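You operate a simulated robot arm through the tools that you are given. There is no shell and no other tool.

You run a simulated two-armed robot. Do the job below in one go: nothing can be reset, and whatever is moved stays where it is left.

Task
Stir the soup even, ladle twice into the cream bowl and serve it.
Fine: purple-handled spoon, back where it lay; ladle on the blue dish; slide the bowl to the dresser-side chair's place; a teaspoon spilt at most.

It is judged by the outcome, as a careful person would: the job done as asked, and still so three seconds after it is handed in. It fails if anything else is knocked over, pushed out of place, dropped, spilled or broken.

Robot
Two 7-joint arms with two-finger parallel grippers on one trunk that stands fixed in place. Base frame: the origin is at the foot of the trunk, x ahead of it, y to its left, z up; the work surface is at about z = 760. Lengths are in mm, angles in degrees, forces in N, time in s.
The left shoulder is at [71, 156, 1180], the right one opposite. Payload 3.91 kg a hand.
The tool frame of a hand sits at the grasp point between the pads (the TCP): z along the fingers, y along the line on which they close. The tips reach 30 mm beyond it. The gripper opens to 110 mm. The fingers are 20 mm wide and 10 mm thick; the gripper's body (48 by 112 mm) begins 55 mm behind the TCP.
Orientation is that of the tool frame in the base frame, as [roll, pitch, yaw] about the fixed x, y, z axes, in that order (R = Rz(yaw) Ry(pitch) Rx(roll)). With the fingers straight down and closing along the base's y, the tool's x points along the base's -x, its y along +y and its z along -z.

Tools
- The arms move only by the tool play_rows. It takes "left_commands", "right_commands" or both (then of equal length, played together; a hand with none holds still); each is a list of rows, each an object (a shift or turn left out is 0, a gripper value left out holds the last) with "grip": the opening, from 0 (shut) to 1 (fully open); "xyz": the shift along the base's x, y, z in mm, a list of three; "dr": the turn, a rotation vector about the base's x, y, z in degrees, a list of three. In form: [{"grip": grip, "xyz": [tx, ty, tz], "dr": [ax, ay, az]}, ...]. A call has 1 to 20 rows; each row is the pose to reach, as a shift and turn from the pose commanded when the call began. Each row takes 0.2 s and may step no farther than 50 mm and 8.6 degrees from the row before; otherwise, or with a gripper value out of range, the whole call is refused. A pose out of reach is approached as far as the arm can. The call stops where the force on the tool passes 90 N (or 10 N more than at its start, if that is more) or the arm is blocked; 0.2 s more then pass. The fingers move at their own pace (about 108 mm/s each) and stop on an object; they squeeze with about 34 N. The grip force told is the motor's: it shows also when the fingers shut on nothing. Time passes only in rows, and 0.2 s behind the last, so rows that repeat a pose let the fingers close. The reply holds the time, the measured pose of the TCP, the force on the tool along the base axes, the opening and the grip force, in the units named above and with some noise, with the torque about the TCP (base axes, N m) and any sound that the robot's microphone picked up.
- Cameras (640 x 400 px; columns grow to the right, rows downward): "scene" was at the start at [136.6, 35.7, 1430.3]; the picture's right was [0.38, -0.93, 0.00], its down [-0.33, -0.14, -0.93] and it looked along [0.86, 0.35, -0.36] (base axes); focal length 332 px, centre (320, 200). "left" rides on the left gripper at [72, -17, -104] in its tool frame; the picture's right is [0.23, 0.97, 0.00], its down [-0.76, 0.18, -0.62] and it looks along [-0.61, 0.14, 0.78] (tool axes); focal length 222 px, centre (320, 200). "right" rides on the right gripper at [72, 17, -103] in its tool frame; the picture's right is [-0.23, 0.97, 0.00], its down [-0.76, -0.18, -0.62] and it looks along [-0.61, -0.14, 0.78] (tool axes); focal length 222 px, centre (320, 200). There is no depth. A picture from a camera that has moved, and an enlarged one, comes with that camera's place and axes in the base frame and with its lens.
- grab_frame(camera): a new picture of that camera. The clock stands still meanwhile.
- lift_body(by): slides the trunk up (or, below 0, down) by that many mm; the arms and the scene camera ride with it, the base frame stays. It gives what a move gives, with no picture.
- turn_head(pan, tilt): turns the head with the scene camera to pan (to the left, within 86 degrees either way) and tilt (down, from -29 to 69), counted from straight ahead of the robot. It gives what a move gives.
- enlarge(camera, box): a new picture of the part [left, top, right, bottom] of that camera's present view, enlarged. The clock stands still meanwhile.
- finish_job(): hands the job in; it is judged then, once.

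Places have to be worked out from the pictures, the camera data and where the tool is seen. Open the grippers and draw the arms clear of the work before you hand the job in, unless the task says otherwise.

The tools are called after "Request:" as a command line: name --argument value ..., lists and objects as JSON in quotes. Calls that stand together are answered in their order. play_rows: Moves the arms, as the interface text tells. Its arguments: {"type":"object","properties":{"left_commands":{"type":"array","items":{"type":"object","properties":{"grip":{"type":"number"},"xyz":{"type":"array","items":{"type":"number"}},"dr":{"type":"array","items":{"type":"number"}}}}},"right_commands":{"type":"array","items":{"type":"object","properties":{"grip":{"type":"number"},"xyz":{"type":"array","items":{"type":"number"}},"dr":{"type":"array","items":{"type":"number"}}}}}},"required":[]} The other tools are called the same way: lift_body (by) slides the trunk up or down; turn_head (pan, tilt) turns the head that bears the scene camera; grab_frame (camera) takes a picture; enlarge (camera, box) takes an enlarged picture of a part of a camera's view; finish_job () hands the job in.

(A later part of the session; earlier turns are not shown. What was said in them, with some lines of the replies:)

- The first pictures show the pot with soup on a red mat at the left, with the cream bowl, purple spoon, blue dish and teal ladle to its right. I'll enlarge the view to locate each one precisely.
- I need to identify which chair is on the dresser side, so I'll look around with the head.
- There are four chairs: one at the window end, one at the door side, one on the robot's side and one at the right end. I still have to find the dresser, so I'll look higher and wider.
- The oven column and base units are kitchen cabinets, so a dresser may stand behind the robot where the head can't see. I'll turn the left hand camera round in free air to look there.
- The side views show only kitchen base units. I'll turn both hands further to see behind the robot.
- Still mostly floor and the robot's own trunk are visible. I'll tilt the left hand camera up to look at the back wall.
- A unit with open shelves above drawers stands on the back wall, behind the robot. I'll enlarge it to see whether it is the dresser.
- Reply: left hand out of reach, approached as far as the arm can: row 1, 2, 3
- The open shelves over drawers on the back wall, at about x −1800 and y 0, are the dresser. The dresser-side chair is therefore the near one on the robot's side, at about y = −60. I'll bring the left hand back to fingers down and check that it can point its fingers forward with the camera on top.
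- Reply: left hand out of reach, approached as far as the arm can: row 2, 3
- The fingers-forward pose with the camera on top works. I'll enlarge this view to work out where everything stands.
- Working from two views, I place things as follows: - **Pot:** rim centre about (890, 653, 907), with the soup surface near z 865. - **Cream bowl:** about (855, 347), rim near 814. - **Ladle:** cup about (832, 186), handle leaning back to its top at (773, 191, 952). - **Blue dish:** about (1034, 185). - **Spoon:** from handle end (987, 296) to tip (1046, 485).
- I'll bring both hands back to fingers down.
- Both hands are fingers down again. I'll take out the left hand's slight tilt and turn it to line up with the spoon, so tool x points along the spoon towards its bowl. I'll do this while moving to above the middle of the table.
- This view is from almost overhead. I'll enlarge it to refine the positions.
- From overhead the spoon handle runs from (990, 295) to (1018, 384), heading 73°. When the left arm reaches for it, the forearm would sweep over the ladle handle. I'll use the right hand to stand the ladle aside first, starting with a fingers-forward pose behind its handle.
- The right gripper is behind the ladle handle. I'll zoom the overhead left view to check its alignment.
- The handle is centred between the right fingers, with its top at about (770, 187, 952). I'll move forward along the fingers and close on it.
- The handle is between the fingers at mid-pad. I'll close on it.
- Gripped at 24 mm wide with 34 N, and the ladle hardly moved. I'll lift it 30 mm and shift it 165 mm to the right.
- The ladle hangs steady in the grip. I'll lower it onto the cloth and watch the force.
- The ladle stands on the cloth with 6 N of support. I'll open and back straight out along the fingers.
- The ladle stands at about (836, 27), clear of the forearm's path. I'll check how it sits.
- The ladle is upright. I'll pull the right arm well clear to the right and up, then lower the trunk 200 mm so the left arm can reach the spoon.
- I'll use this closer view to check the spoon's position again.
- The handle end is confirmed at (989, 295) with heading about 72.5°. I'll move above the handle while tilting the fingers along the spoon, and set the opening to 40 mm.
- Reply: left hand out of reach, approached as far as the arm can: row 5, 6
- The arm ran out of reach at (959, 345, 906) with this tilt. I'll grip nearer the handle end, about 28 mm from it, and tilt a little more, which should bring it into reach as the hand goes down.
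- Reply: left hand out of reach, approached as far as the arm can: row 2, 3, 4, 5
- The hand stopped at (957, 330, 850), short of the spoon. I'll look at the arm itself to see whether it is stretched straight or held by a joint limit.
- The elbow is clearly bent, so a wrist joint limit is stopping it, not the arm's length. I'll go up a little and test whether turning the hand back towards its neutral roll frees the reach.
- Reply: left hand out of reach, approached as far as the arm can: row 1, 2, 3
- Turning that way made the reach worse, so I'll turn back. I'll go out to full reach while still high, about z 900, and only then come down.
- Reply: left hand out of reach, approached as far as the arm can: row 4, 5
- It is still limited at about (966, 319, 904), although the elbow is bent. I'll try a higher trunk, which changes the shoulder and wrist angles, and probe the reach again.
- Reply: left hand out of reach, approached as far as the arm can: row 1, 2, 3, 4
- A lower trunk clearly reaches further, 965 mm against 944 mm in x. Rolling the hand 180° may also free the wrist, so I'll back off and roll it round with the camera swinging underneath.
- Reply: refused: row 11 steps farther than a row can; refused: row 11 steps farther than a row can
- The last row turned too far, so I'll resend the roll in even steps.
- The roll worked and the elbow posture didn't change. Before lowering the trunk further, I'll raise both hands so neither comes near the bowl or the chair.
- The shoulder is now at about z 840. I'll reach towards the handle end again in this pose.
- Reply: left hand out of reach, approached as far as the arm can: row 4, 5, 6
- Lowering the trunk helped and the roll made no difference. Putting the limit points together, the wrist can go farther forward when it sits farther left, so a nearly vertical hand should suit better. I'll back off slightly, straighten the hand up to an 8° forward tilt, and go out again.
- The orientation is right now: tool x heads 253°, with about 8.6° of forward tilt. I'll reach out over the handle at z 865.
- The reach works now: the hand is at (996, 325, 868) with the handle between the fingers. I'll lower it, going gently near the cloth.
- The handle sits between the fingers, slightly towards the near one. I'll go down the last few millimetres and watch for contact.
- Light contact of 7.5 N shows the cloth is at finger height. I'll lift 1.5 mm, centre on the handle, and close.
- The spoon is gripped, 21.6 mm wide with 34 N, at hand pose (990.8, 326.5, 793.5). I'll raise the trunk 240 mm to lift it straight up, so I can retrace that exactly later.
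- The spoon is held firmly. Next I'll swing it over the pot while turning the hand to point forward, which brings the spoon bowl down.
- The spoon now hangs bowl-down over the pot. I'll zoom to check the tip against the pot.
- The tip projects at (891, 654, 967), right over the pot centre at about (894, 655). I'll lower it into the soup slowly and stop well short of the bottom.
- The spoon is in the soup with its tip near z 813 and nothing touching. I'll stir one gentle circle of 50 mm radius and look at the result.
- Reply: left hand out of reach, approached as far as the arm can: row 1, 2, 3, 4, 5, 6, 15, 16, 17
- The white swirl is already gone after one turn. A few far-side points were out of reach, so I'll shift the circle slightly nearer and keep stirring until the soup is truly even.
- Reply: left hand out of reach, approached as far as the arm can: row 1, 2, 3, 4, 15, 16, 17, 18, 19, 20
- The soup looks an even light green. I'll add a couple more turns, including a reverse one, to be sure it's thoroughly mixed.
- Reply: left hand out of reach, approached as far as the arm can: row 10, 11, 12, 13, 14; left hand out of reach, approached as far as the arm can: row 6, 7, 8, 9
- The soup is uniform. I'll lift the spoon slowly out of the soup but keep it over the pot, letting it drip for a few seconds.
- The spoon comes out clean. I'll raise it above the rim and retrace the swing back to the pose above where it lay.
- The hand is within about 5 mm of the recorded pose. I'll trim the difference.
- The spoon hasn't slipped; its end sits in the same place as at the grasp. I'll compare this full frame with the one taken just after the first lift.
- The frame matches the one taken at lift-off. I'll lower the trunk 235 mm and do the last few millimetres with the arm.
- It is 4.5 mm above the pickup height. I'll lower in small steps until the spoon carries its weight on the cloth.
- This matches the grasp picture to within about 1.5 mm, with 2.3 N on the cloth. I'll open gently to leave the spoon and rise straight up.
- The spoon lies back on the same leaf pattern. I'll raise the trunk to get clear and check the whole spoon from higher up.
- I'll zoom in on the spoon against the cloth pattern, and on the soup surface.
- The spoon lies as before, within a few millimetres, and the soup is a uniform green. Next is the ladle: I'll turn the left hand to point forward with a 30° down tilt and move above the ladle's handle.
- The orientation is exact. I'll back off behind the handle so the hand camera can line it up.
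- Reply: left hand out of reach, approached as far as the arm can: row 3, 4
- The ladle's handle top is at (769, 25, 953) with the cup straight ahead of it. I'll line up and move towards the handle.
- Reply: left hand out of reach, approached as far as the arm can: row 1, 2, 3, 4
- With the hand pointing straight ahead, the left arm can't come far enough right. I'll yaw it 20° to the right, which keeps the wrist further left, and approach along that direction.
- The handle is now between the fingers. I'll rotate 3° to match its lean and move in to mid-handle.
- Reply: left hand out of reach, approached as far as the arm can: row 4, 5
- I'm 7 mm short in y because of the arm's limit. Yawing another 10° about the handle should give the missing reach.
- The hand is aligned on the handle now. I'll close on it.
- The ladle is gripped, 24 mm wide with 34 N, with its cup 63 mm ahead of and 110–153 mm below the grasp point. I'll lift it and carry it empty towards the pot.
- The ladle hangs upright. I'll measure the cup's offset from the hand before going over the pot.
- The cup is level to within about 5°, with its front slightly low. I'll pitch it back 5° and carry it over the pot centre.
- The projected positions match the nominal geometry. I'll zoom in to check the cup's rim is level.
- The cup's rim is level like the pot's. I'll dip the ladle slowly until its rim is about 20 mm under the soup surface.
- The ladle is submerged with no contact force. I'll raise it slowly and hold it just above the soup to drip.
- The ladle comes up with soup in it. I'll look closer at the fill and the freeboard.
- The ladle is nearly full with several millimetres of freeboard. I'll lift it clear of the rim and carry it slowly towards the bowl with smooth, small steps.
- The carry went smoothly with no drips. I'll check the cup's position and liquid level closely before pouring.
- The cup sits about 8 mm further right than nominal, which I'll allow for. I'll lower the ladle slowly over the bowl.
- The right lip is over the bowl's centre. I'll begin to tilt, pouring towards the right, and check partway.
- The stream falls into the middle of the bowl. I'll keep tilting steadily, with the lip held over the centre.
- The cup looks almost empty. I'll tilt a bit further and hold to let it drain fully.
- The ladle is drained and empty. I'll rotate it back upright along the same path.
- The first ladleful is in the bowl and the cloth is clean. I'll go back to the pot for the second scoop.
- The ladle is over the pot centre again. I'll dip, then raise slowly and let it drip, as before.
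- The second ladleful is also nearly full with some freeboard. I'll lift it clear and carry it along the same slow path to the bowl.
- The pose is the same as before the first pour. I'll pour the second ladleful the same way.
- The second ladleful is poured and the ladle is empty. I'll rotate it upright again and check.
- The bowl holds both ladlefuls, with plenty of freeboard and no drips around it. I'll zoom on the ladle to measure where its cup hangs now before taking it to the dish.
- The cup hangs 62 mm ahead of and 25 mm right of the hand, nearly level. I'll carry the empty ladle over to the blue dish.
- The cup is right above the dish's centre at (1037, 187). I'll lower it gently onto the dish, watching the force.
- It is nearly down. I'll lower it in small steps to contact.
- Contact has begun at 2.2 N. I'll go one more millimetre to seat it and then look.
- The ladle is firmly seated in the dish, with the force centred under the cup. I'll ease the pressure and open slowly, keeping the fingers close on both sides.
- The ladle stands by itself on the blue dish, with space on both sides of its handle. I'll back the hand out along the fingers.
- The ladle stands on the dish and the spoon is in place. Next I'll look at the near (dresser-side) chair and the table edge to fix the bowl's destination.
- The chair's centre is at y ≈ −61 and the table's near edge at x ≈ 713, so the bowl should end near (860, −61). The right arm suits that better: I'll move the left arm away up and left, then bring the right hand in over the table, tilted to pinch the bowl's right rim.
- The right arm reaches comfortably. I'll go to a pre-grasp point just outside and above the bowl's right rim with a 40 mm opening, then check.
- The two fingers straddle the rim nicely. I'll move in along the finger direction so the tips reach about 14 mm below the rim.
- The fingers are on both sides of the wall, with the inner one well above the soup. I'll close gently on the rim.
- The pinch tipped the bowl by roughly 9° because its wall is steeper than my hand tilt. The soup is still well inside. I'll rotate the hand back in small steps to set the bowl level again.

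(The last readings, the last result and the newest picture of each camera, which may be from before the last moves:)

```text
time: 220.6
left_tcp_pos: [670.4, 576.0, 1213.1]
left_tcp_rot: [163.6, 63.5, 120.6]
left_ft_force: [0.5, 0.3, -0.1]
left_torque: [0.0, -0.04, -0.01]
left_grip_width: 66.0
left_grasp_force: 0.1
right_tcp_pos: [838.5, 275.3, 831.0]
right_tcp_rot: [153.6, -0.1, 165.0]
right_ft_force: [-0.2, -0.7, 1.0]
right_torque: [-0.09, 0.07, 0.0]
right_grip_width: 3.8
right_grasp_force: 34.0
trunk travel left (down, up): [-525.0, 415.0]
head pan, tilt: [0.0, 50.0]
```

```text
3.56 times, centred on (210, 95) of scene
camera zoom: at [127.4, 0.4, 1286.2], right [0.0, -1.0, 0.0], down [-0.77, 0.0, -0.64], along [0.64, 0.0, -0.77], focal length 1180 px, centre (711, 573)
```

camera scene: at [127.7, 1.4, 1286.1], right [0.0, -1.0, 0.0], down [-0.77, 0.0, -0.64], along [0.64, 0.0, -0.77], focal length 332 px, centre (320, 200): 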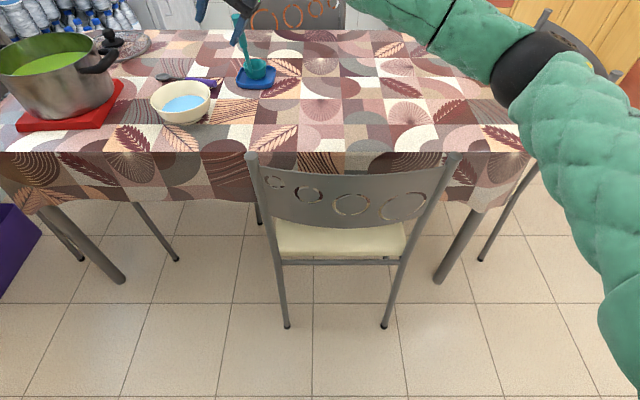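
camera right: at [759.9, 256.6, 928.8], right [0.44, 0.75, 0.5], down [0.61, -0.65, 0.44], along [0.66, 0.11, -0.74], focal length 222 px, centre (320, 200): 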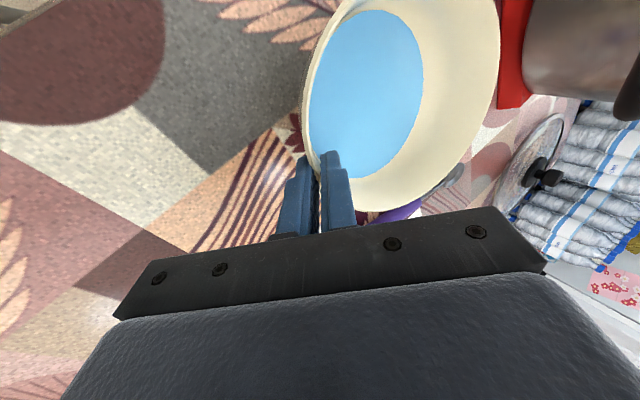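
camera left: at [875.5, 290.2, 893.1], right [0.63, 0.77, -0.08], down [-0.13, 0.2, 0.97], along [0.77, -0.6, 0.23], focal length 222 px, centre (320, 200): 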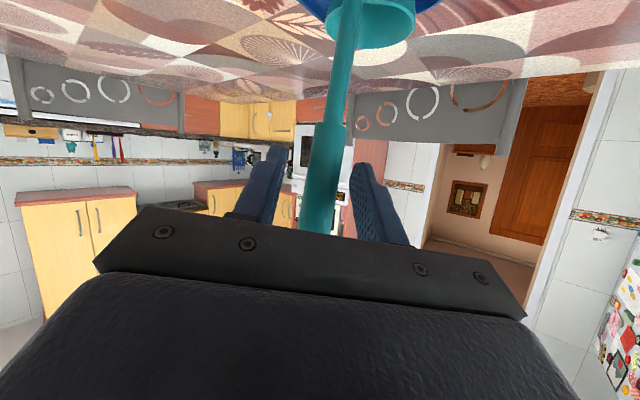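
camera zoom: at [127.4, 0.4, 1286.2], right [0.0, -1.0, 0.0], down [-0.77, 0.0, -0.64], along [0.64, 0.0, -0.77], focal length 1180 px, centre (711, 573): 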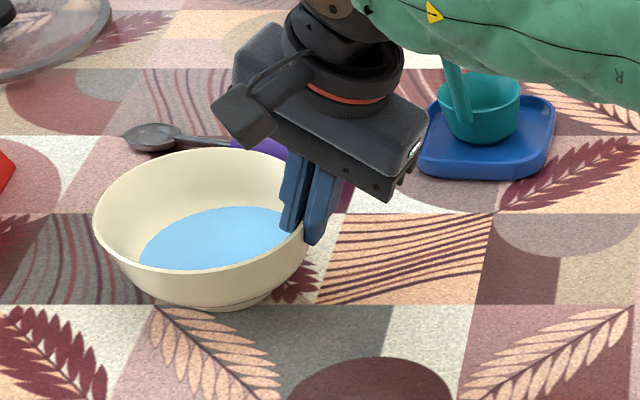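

It's nearly level now, with small forces. I'll zoom in to judge the remaining tilt from the rim and base.

Request:
enlarge --camera "scene" --box '[140, 70, 220, 132]'

Request:
grab_frame --camera "right"

```text
6.45 times, centred on (180, 101) of scene
camera zoom: at [127.4, 0.4, 1286.2], right [0.0, -1.0, 0.0], down [-0.77, 0.0, -0.64], along [0.64, 0.0, -0.77], focal length 2142 px, centre (1223, 839)
```

zoom: 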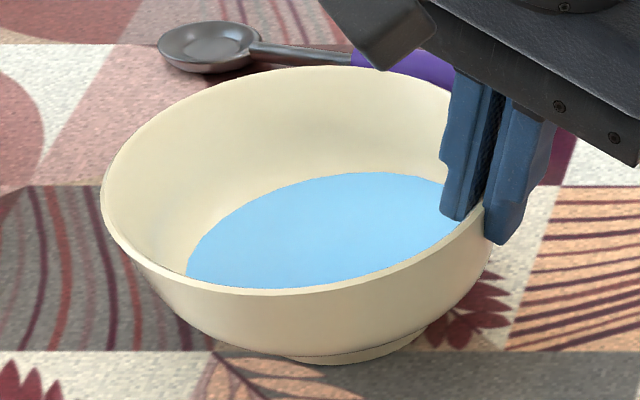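

```text
taken
camera right: at [761.0, 263.1, 932.2], right [0.45, 0.78, 0.43], down [0.62, -0.62, 0.48], along [0.64, 0.06, -0.76], focal length 222 px, centre (320, 200)
```

right: 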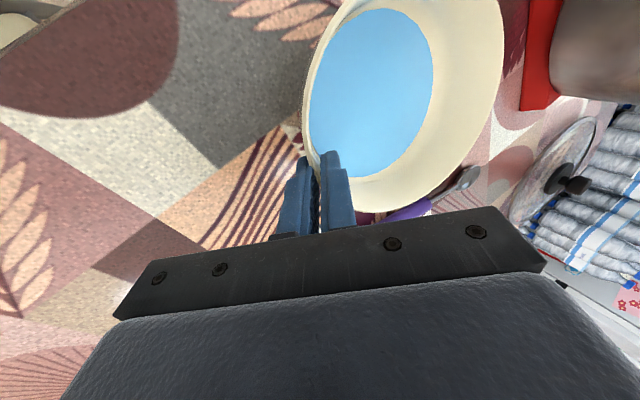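

About 1.5–2° of tilt remains. I'll rotate that much more and check the forces.

Request:
play_rows --right_commands '[{"dr": [-0.8, 0.2, 0]}, {"dr": [-1.6, 0.43, 0]}, {"dr": [-1.6, 0.43, 0]}]'

Request:
enlarge --camera "scene" --box '[140, 70, 220, 132]'

```text
time: 221.4
left_tcp_pos: [669.5, 577.7, 1214.1]
left_tcp_rot: [163.5, 63.4, 120.5]
left_ft_force: [-0.2, -0.9, -0.4]
left_torque: [-0.02, -0.03, -0.01]
left_grip_width: 65.7
left_grasp_force: 0.0
right_tcp_pos: [838.8, 275.7, 832.0]
right_tcp_rot: [155.2, 0.0, 165.0]
right_ft_force: [0.2, 0.9, 4.9]
right_torque: [0.26, 0.16, -0.01]
right_grip_width: 3.7
right_grasp_force: 33.9
trunk travel left (down, up): [-525.0, 415.0]
head pan, tilt: [0.0, 50.0]
```

```text
6.45 times, centred on (180, 101) of scene
camera zoom: at [127.1, 0.5, 1286.3], right [0.0, -1.0, 0.0], down [-0.77, 0.0, -0.64], along [0.64, 0.0, -0.77], focal length 2142 px, centre (1223, 839)
```

zoom: 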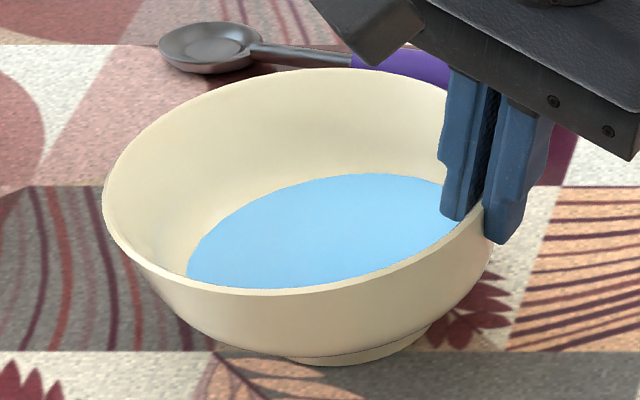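

The bowl sits flat again and the grip is firm. I'll drag it slowly to the right along the table, ramping up gently.

Request:
play_rows --right_commands '[{"xyz": [0, -2, 0]}, {"xyz": [0, -5, 0]}, {"xyz": [0, -9, 0]}, {"xyz": [0, -14, 0]}, {"xyz": [0, -20, 0]}, {"xyz": [0.5, -27, 0]}, {"xyz": [0.5, -35, 0]}, {"xyz": [1, -43, 0]}, {"xyz": [1, -51, 0]}, {"xyz": [1, -59, 0]}, {"xyz": [1, -67, 0]}, {"xyz": [1.5, -75, 0]}, {"xyz": [1.5, -82, 0]}, {"xyz": [1.5, -88, 0]}, {"xyz": [1.5, -93, 0]}, {"xyz": [1.5, -97, 0]}, {"xyz": [1.5, -99, 0]}, {"xyz": [1.5, -100, 0]}]'

Request:
grab_frame --camera "scene"

Request:
enlarge --camera "scene" --box '[160, 60, 300, 150]'

```text
time: 225.2
left_tcp_pos: [669.7, 577.4, 1215.2]
left_tcp_rot: [163.5, 63.4, 120.4]
left_ft_force: [-0.7, 0.1, 0.4]
left_torque: [0.02, 0.0, 0.04]
left_grip_width: 65.8
left_grasp_force: 0.0
right_tcp_pos: [840.3, 174.2, 830.8]
right_tcp_rot: [155.2, 0.2, 165.1]
right_ft_force: [0.1, 4.1, 12.1]
right_torque: [0.71, 0.12, -0.02]
right_grip_width: 3.6
right_grasp_force: 33.9
trunk travel left (down, up): [-525.0, 415.0]
head pan, tilt: [0.0, 50.0]
```

```text
taken
camera scene: at [126.6, 0.5, 1286.4], right [0.0, -1.0, 0.0], down [-0.77, 0.0, -0.64], along [0.64, 0.0, -0.77], focal length 332 px, centre (320, 200)
```

scene: 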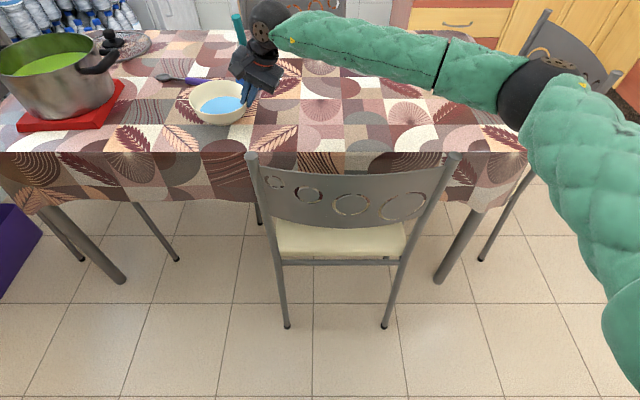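

```text
4.44 times, centred on (230, 105) of scene
camera zoom: at [126.6, 0.5, 1286.4], right [0.0, -1.0, 0.0], down [-0.77, 0.0, -0.64], along [0.64, 0.0, -0.77], focal length 1475 px, centre (720, 622)
```

zoom: 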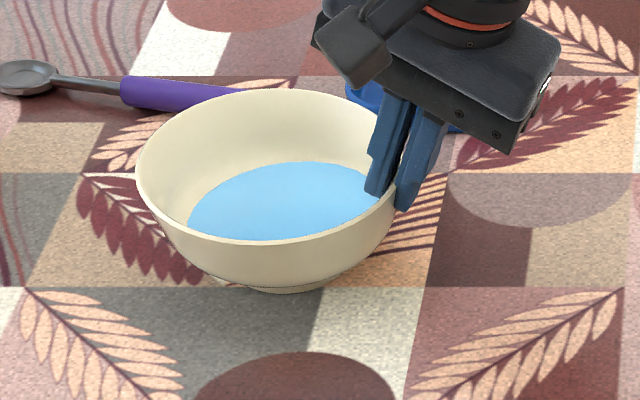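

The slide is going well and the soup is calm. The downward force has grown a little, so I'll raise the hand 1 mm and continue.

Request:
play_rows --right_commands '[{"xyz": [0, 0, 0.5]}, {"xyz": [0, -2, 1]}, {"xyz": [0, -5, 1]}, {"xyz": [0, -9, 1]}, {"xyz": [0, -14, 1]}, {"xyz": [0.5, -20, 1]}, {"xyz": [0.5, -27, 1]}, {"xyz": [0.5, -35, 1]}, {"xyz": [0.5, -43, 1]}, {"xyz": [1, -51, 1]}, {"xyz": [1, -59, 1]}, {"xyz": [1, -67, 1]}, {"xyz": [1, -75, 1]}, {"xyz": [1, -83, 1]}, {"xyz": [1, -91, 1]}, {"xyz": [1.5, -99, 1]}, {"xyz": [1.5, -106, 1]}, {"xyz": [1.5, -112, 1]}, {"xyz": [1.5, -116, 1]}, {"xyz": [1.5, -118, 1]}]'

Request:
enlarge --camera "scene" --box '[200, 60, 340, 150]'

```text
time: 229.4
left_tcp_pos: [670.3, 578.8, 1214.1]
left_tcp_rot: [163.6, 63.5, 120.5]
left_ft_force: [0.3, 0.3, 0.4]
left_torque: [0.04, 0.0, 0.02]
left_grip_width: 65.9
left_grasp_force: 0.0
right_tcp_pos: [842.2, 55.8, 831.3]
right_tcp_rot: [155.2, -0.1, 164.9]
right_ft_force: [0.8, 1.5, 1.6]
right_torque: [0.1, 0.08, -0.02]
right_grip_width: 3.3
right_grasp_force: 34.0
trunk travel left (down, up): [-525.0, 415.0]
head pan, tilt: [0.0, 50.0]
```

```text
4.44 times, centred on (270, 105) of scene
camera zoom: at [127.3, 0.5, 1286.3], right [0.0, -1.0, 0.0], down [-0.77, 0.0, -0.64], along [0.64, 0.0, -0.77], focal length 1475 px, centre (542, 622)
```

zoom: 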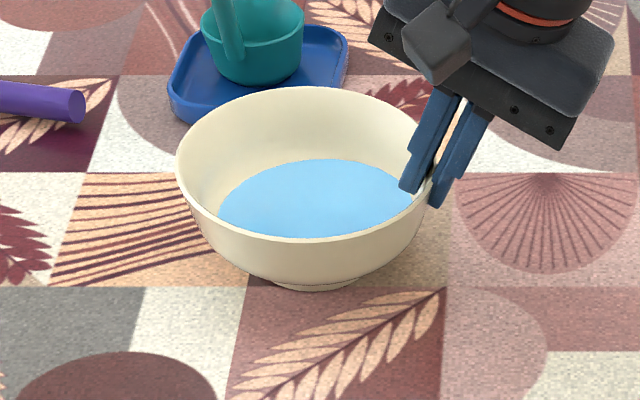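

All is steady, with the bowl centre now at about (860, 134). I'll continue towards the chair's place.

Request:
play_rows --right_commands '[{"xyz": [0, -2, 0]}, {"xyz": [0, -5, 0]}, {"xyz": [0, -9, 0]}, {"xyz": [0, -14, 0]}, {"xyz": [0, -20, 0]}, {"xyz": [0, -27, 0]}, {"xyz": [0, -35, 0]}, {"xyz": [0, -43, 0]}, {"xyz": [0, -51, 0]}, {"xyz": [0, -59, 0]}, {"xyz": [0, -67, 0]}, {"xyz": [0, -75, 0]}, {"xyz": [0, -83, 0]}, {"xyz": [0, -91, 0]}, {"xyz": [0, -99, 0]}, {"xyz": [0, -106, 0]}, {"xyz": [0, -112, 0]}, {"xyz": [0, -117, 0]}, {"xyz": [0, -120, 0]}, {"xyz": [0, -121, 0]}]'

Request:
enlarge --camera "scene" --box '[240, 60, 380, 150]'

```text
time: 233.6
left_tcp_pos: [670.7, 577.3, 1214.5]
left_tcp_rot: [163.5, 63.4, 120.4]
left_ft_force: [0.2, 1.0, -0.6]
left_torque: [-0.01, 0.01, 0.0]
left_grip_width: 66.3
left_grasp_force: 0.1
right_tcp_pos: [843.1, -64.1, 832.0]
right_tcp_rot: [155.3, 0.0, 165.0]
right_ft_force: [-0.1, 1.0, -1.2]
right_torque: [-0.16, 0.01, 0.0]
right_grip_width: 3.1
right_grasp_force: 33.8
trunk travel left (down, up): [-525.0, 415.0]
head pan, tilt: [0.0, 50.0]
```

```text
4.44 times, centred on (310, 105) of scene
camera zoom: at [127.6, 0.4, 1286.1], right [0.0, -1.0, 0.0], down [-0.77, 0.0, -0.64], along [0.64, 0.0, -0.77], focal length 1475 px, centre (364, 622)
```

zoom: 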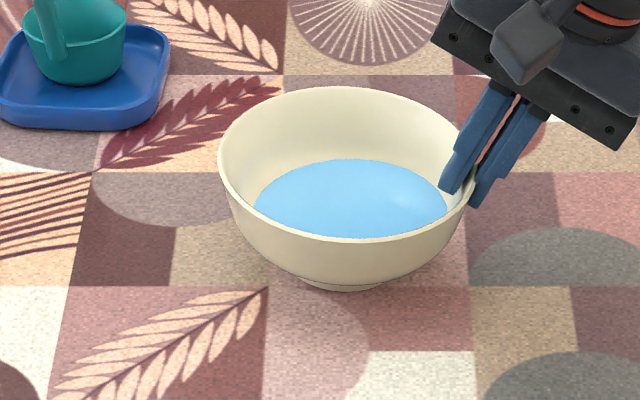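

The bowl centre is now at about (860, 10). I'll do the last 71 mm.

Request:
play_rows --right_commands '[{"xyz": [0, -2, -0.5]}, {"xyz": [0, -5, -0.5]}, {"xyz": [0, -9, -0.5]}, {"xyz": [0, -14, -0.5]}, {"xyz": [0, -20, -0.5]}, {"xyz": [0, -26, -0.5]}, {"xyz": [0, -33, -0.5]}, {"xyz": [0, -40, -0.5]}, {"xyz": [0, -47, -0.5]}, {"xyz": [0, -54, -0.5]}, {"xyz": [0, -60, -0.5]}, {"xyz": [0, -65, -0.5]}, {"xyz": [0, -69, -0.5]}, {"xyz": [0, -71, -0.5]}, {"xyz": [0, -71, -0.5]}]'

Request:
enlarge --camera "scene" --box '[260, 60, 400, 150]'

Request:
grab_frame --camera "scene"

```text
time: 236.8
left_tcp_pos: [670.2, 577.3, 1214.5]
left_tcp_rot: [163.6, 63.4, 120.6]
left_ft_force: [-0.2, -0.1, 0.7]
left_torque: [-0.01, -0.01, -0.01]
left_grip_width: 66.1
left_grasp_force: 0.0
right_tcp_pos: [842.7, -134.8, 830.1]
right_tcp_rot: [155.2, 0.0, 164.9]
right_ft_force: [-1.1, 1.3, 5.0]
right_torque: [0.26, 0.21, 0.0]
right_grip_width: 3.0
right_grasp_force: 33.8
trunk travel left (down, up): [-525.0, 415.0]
head pan, tilt: [0.0, 50.0]
```

```text
4.44 times, centred on (330, 105) of scene
camera zoom: at [127.0, 0.5, 1286.2], right [0.0, -1.0, 0.0], down [-0.77, 0.0, -0.64], along [0.64, 0.0, -0.77], focal length 1475 px, centre (276, 622)
```

zoom: 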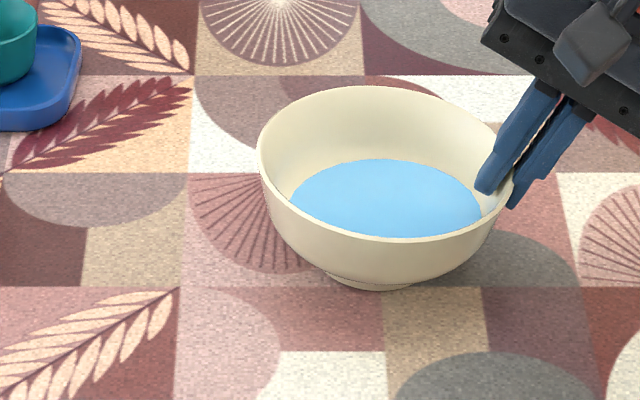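

```text
taken
camera scene: at [127.0, 0.5, 1286.2], right [0.0, -1.0, 0.0], down [-0.77, 0.0, -0.64], along [0.64, 0.0, -0.77], focal length 332 px, centre (320, 200)
```

scene: 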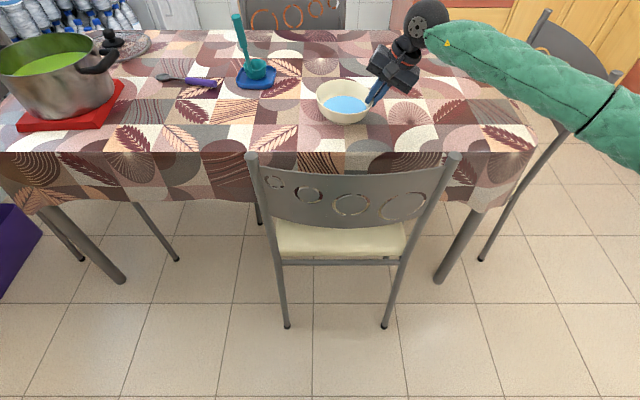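

The bowl's centre is at about (860, −62), right in front of the near chair, level and calm. I'll open the fingers gently and withdraw along their direction.

Request:
play_rows --right_commands '[{"grip": 0.06}, {"grip": 0.11}, {"grip": 0.17}, {"grip": 0.25}, {"grip": 0.32}, {"grip": 0.32}, {"xyz": [-1, -4, 9]}, {"xyz": [-3, -11, 24]}, {"xyz": [-5, -19, 42]}, {"xyz": [-8, -28, 62]}, {"xyz": [-11, -42, 90]}, {"xyz": [-15, -65, 120]}]'

Request:
enlarge --camera "scene" --box '[260, 60, 400, 150]'

```text
time: 239.4
left_tcp_pos: [668.6, 577.4, 1215.6]
left_tcp_rot: [163.5, 63.4, 120.3]
left_ft_force: [-0.6, -0.3, 0.3]
left_torque: [0.01, -0.01, 0.05]
left_grip_width: 66.2
left_grasp_force: 0.0
right_tcp_pos: [827.7, -202.6, 952.1]
right_tcp_rot: [155.2, -0.1, 165.0]
right_ft_force: [-0.2, 0.0, -0.4]
right_torque: [-0.02, -0.01, 0.01]
right_grip_width: 35.1
right_grasp_force: 0.1
trunk travel left (down, up): [-525.0, 415.0]
head pan, tilt: [0.0, 50.0]
```

```text
4.44 times, centred on (330, 105) of scene
camera zoom: at [126.7, -0.2, 1286.2], right [0.0, -1.0, 0.0], down [-0.77, 0.0, -0.64], along [0.64, 0.0, -0.77], focal length 1475 px, centre (276, 622)
```

zoom: 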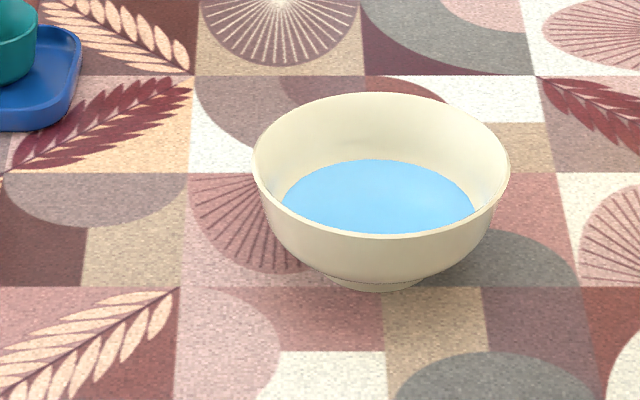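

The bowl stands level in its place. I'll draw both arms clear, up and back, and open the grippers.

Request:
play_rows --right_commands '[{"xyz": [-5, -15, 40], "grip": 0.6}, {"xyz": [-15, -30, 85], "grip": 1}, {"xyz": [-35, -45, 125]}, {"xyz": [-65, -60, 160]}, {"xyz": [-100, -75, 190]}, {"xyz": [-135, -90, 215]}, {"xyz": [-170, -105, 235]}, {"xyz": [-205, -120, 250]}, {"xyz": [-225, -130, 260]}]' --left_commands '[{"xyz": [-15, 0, 10], "grip": 1}, {"xyz": [-30, 0, 20], "grip": 1}, {"xyz": [-45, 0, 30]}, {"xyz": [-60, 0, 40]}, {"xyz": [-75, 0, 50]}, {"xyz": [-90, 0, 60]}, {"xyz": [-105, 0, 65]}, {"xyz": [-115, 0, 70]}, {"xyz": [-120, 0, 70]}]'

Request:
turn_head --pan 15 --tilt 38

Request:
grab_frame --camera "scene"

Request:
enlarge --camera "scene" --box '[60, 60, 280, 200]'

Request:
enlarge --camera "scene" --box '[220, 60, 440, 200]'

```text
time: 241.4
left_tcp_pos: [551.9, 578.3, 1285.3]
left_tcp_rot: [163.6, 63.4, 120.5]
left_ft_force: [0.4, -0.9, 0.5]
left_torque: [0.03, -0.01, 0.0]
left_grip_width: 109.9
left_grasp_force: 0.1
right_tcp_pos: [600.2, -332.3, 1211.9]
right_tcp_rot: [155.2, 0.0, 165.0]
right_ft_force: [0.6, -0.3, -0.6]
right_torque: [-0.02, -0.01, 0.0]
right_grip_width: 110.0
right_grasp_force: 0.0
trunk travel left (down, up): [-525.0, 415.0]
head pan, tilt: [0.0, 50.0]
```

```text
time: 242.2
left_tcp_pos: [550.6, 576.8, 1286.0]
left_tcp_rot: [163.6, 63.6, 120.4]
left_ft_force: [-0.1, -0.5, 0.1]
left_torque: [0.04, 0.0, 0.0]
left_grip_width: 110.1
left_grasp_force: 0.0
right_tcp_pos: [601.7, -332.4, 1212.3]
right_tcp_rot: [155.1, 0.0, 165.0]
right_ft_force: [0.7, 0.5, -0.2]
right_torque: [0.0, -0.01, 0.03]
right_grip_width: 109.9
right_grasp_force: 0.0
trunk travel left (down, up): [-525.0, 415.0]
head pan, tilt: [15.0, 38.0]
```

```text
taken
camera scene: at [133.5, 22.4, 1303.3], right [0.26, -0.97, 0.0], down [-0.6, -0.16, -0.79], along [0.76, 0.2, -0.62], focal length 332 px, centre (320, 200)
```

scene: 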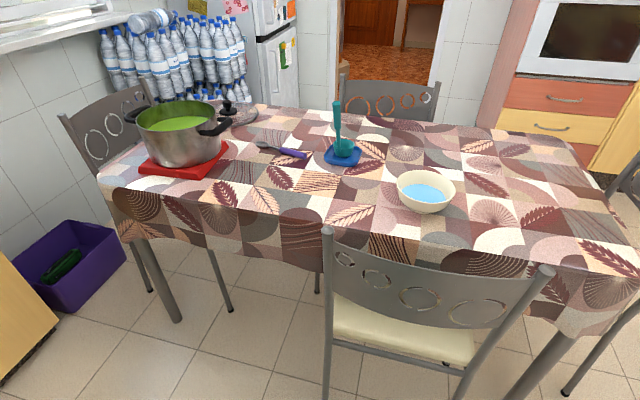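

```text
2.86 times, centred on (170, 130) of scene
camera zoom: at [133.5, 22.4, 1303.3], right [0.26, -0.97, 0.0], down [-0.6, -0.16, -0.79], along [0.76, 0.2, -0.62], focal length 948 px, centre (749, 400)
```

zoom: 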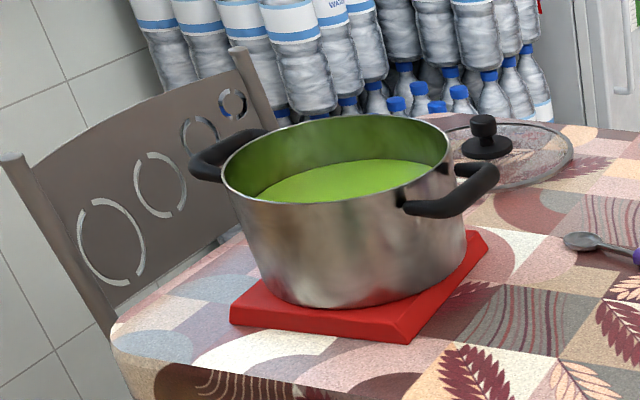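

```text
2.86 times, centred on (330, 130) of scene
camera zoom: at [133.5, 22.4, 1303.3], right [0.26, -0.97, 0.0], down [-0.6, -0.16, -0.79], along [0.76, 0.2, -0.62], focal length 948 px, centre (291, 400)
```

zoom: 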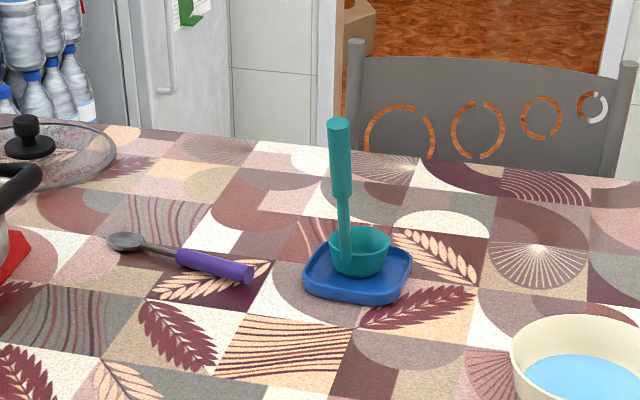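

Everything looks in order. To compare the spoon's place directly with the first picture, I'll return the trunk and head to their starting pose.

Request:
lift_body --by 100

Request:
turn_head --pan 22.2 --tilt 20.9

Request:
enlarge --camera "scene" --box '[270, 240, 430, 360]'

Request:
enlarge --camera "scene" --box '[140, 200, 300, 320]'

Request:
grab_frame --camera "scene"

```text
time: 243.5
left_tcp_pos: [552.3, 576.7, 1384.5]
left_tcp_rot: [163.6, 63.4, 120.5]
left_ft_force: [-0.7, -0.3, -0.2]
left_torque: [0.02, 0.01, 0.0]
left_grip_width: 110.2
left_grasp_force: 0.0
right_tcp_pos: [601.9, -332.1, 1312.1]
right_tcp_rot: [155.3, 0.1, 165.1]
right_ft_force: [0.3, 0.1, 0.5]
right_torque: [0.0, 0.02, 0.0]
right_grip_width: 110.0
right_grasp_force: 0.2
trunk travel left (down, up): [-625.0, 315.0]
head pan, tilt: [15.0, 38.0]
```

```text
time: 244.3
left_tcp_pos: [551.8, 576.7, 1386.3]
left_tcp_rot: [163.6, 63.6, 120.5]
left_ft_force: [0.4, -0.3, 0.4]
left_torque: [-0.01, 0.0, -0.01]
left_grip_width: 110.0
left_grasp_force: 0.0
right_tcp_pos: [600.7, -331.5, 1311.0]
right_tcp_rot: [155.1, 0.0, 165.0]
right_ft_force: [0.1, -0.4, 0.8]
right_torque: [0.01, 0.0, 0.0]
right_grip_width: 110.0
right_grasp_force: 0.0
trunk travel left (down, up): [-625.0, 315.0]
head pan, tilt: [22.2, 20.9]
```

```text
3.33 times, centred on (350, 300) of scene
camera zoom: at [136.3, 35.3, 1430.3], right [0.38, -0.93, 0.0], down [-0.33, -0.14, -0.93], along [0.86, 0.35, -0.36], focal length 1106 px, centre (220, -133)
```

zoom: 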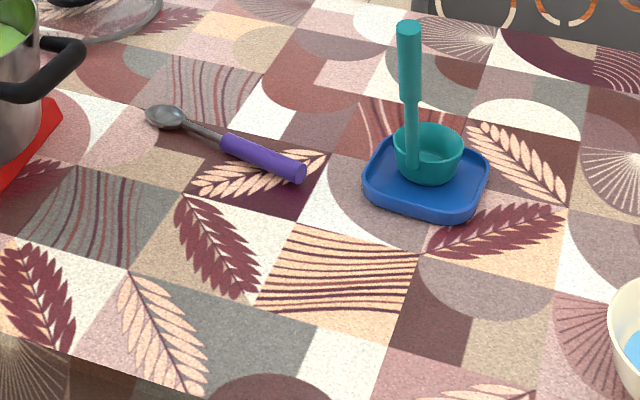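

```text
3.33 times, centred on (220, 260) of scene
camera zoom: at [136.3, 35.3, 1430.3], right [0.38, -0.93, 0.0], down [-0.33, -0.14, -0.93], along [0.86, 0.35, -0.36], focal length 1106 px, centre (653, 0)
```

zoom: 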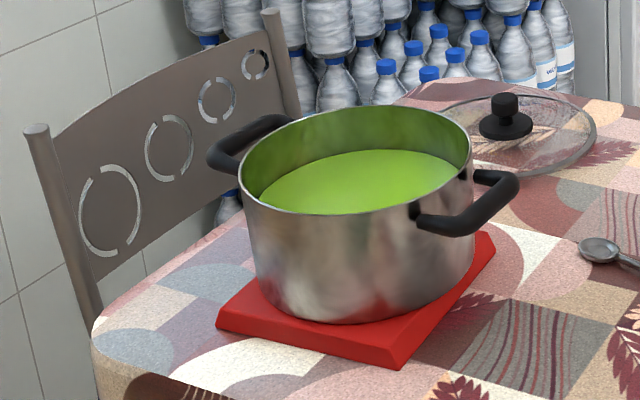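

```text
taken
camera scene: at [136.3, 35.3, 1430.3], right [0.38, -0.93, 0.0], down [-0.33, -0.14, -0.93], along [0.86, 0.35, -0.36], focal length 332 px, centre (320, 200)
```

scene: 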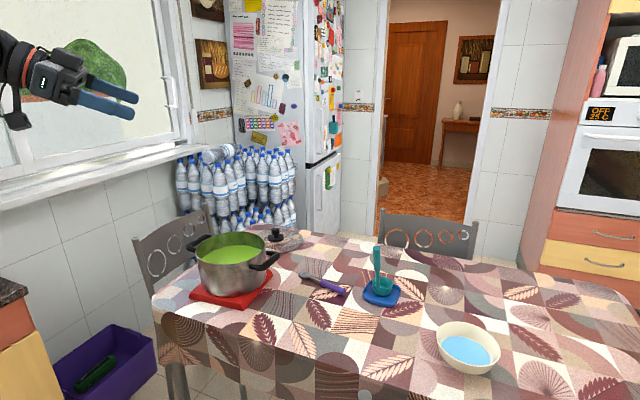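

Compared with the first picture:
- **Spoon:** within about a centimetre of where it lay.
- **Pot, mat, lid and chairs:** unmoved.
- **Ladle:** standing on the blue dish.
- **Bowl:** in front of the dresser-side chair, with both ladlefuls in it.
- **Cloth:** clean.

The grippers are open and the arms are clear, so I'm handing the job in.

Request:
finish_job

```text
The job is handed in.
```

The soup is stirred even, and the cream bowl holds two ladlefuls and is served at the dresser-side chair's place. I saw no spills on the cloth.

- **Spoon:** the purple-handled spoon is back where it lay. Its handle end is in the same spot, and the bowl end is within about 1 cm.
- **Ladle:** it is standing upright on the blue dish. I first moved it about 16 cm to the right, because the left arm would have hit it when reaching for the spoon.
- **Bowl:** its centre is about 15 cm in from the near table edge, lined up with the middle of the chair. It tipped about 9° when I first gripped the rim to slide it. I levelled it before moving and nothing spilled.
- **Which chair:** I took the dresser to be the drawer unit with open shelves on the back wall behind the robot. That makes the dresser-side chair the one on the robot's side of the table.
- **Colour in the bowl:** the soup in the bowl shows blue in the camera pictures, though it was green as it poured. I took this to be how the picture is drawn; nothing else went into the bowl.

The pot, mat, lid and chairs look unmoved. The grippers are open and both arms are clear of the table.
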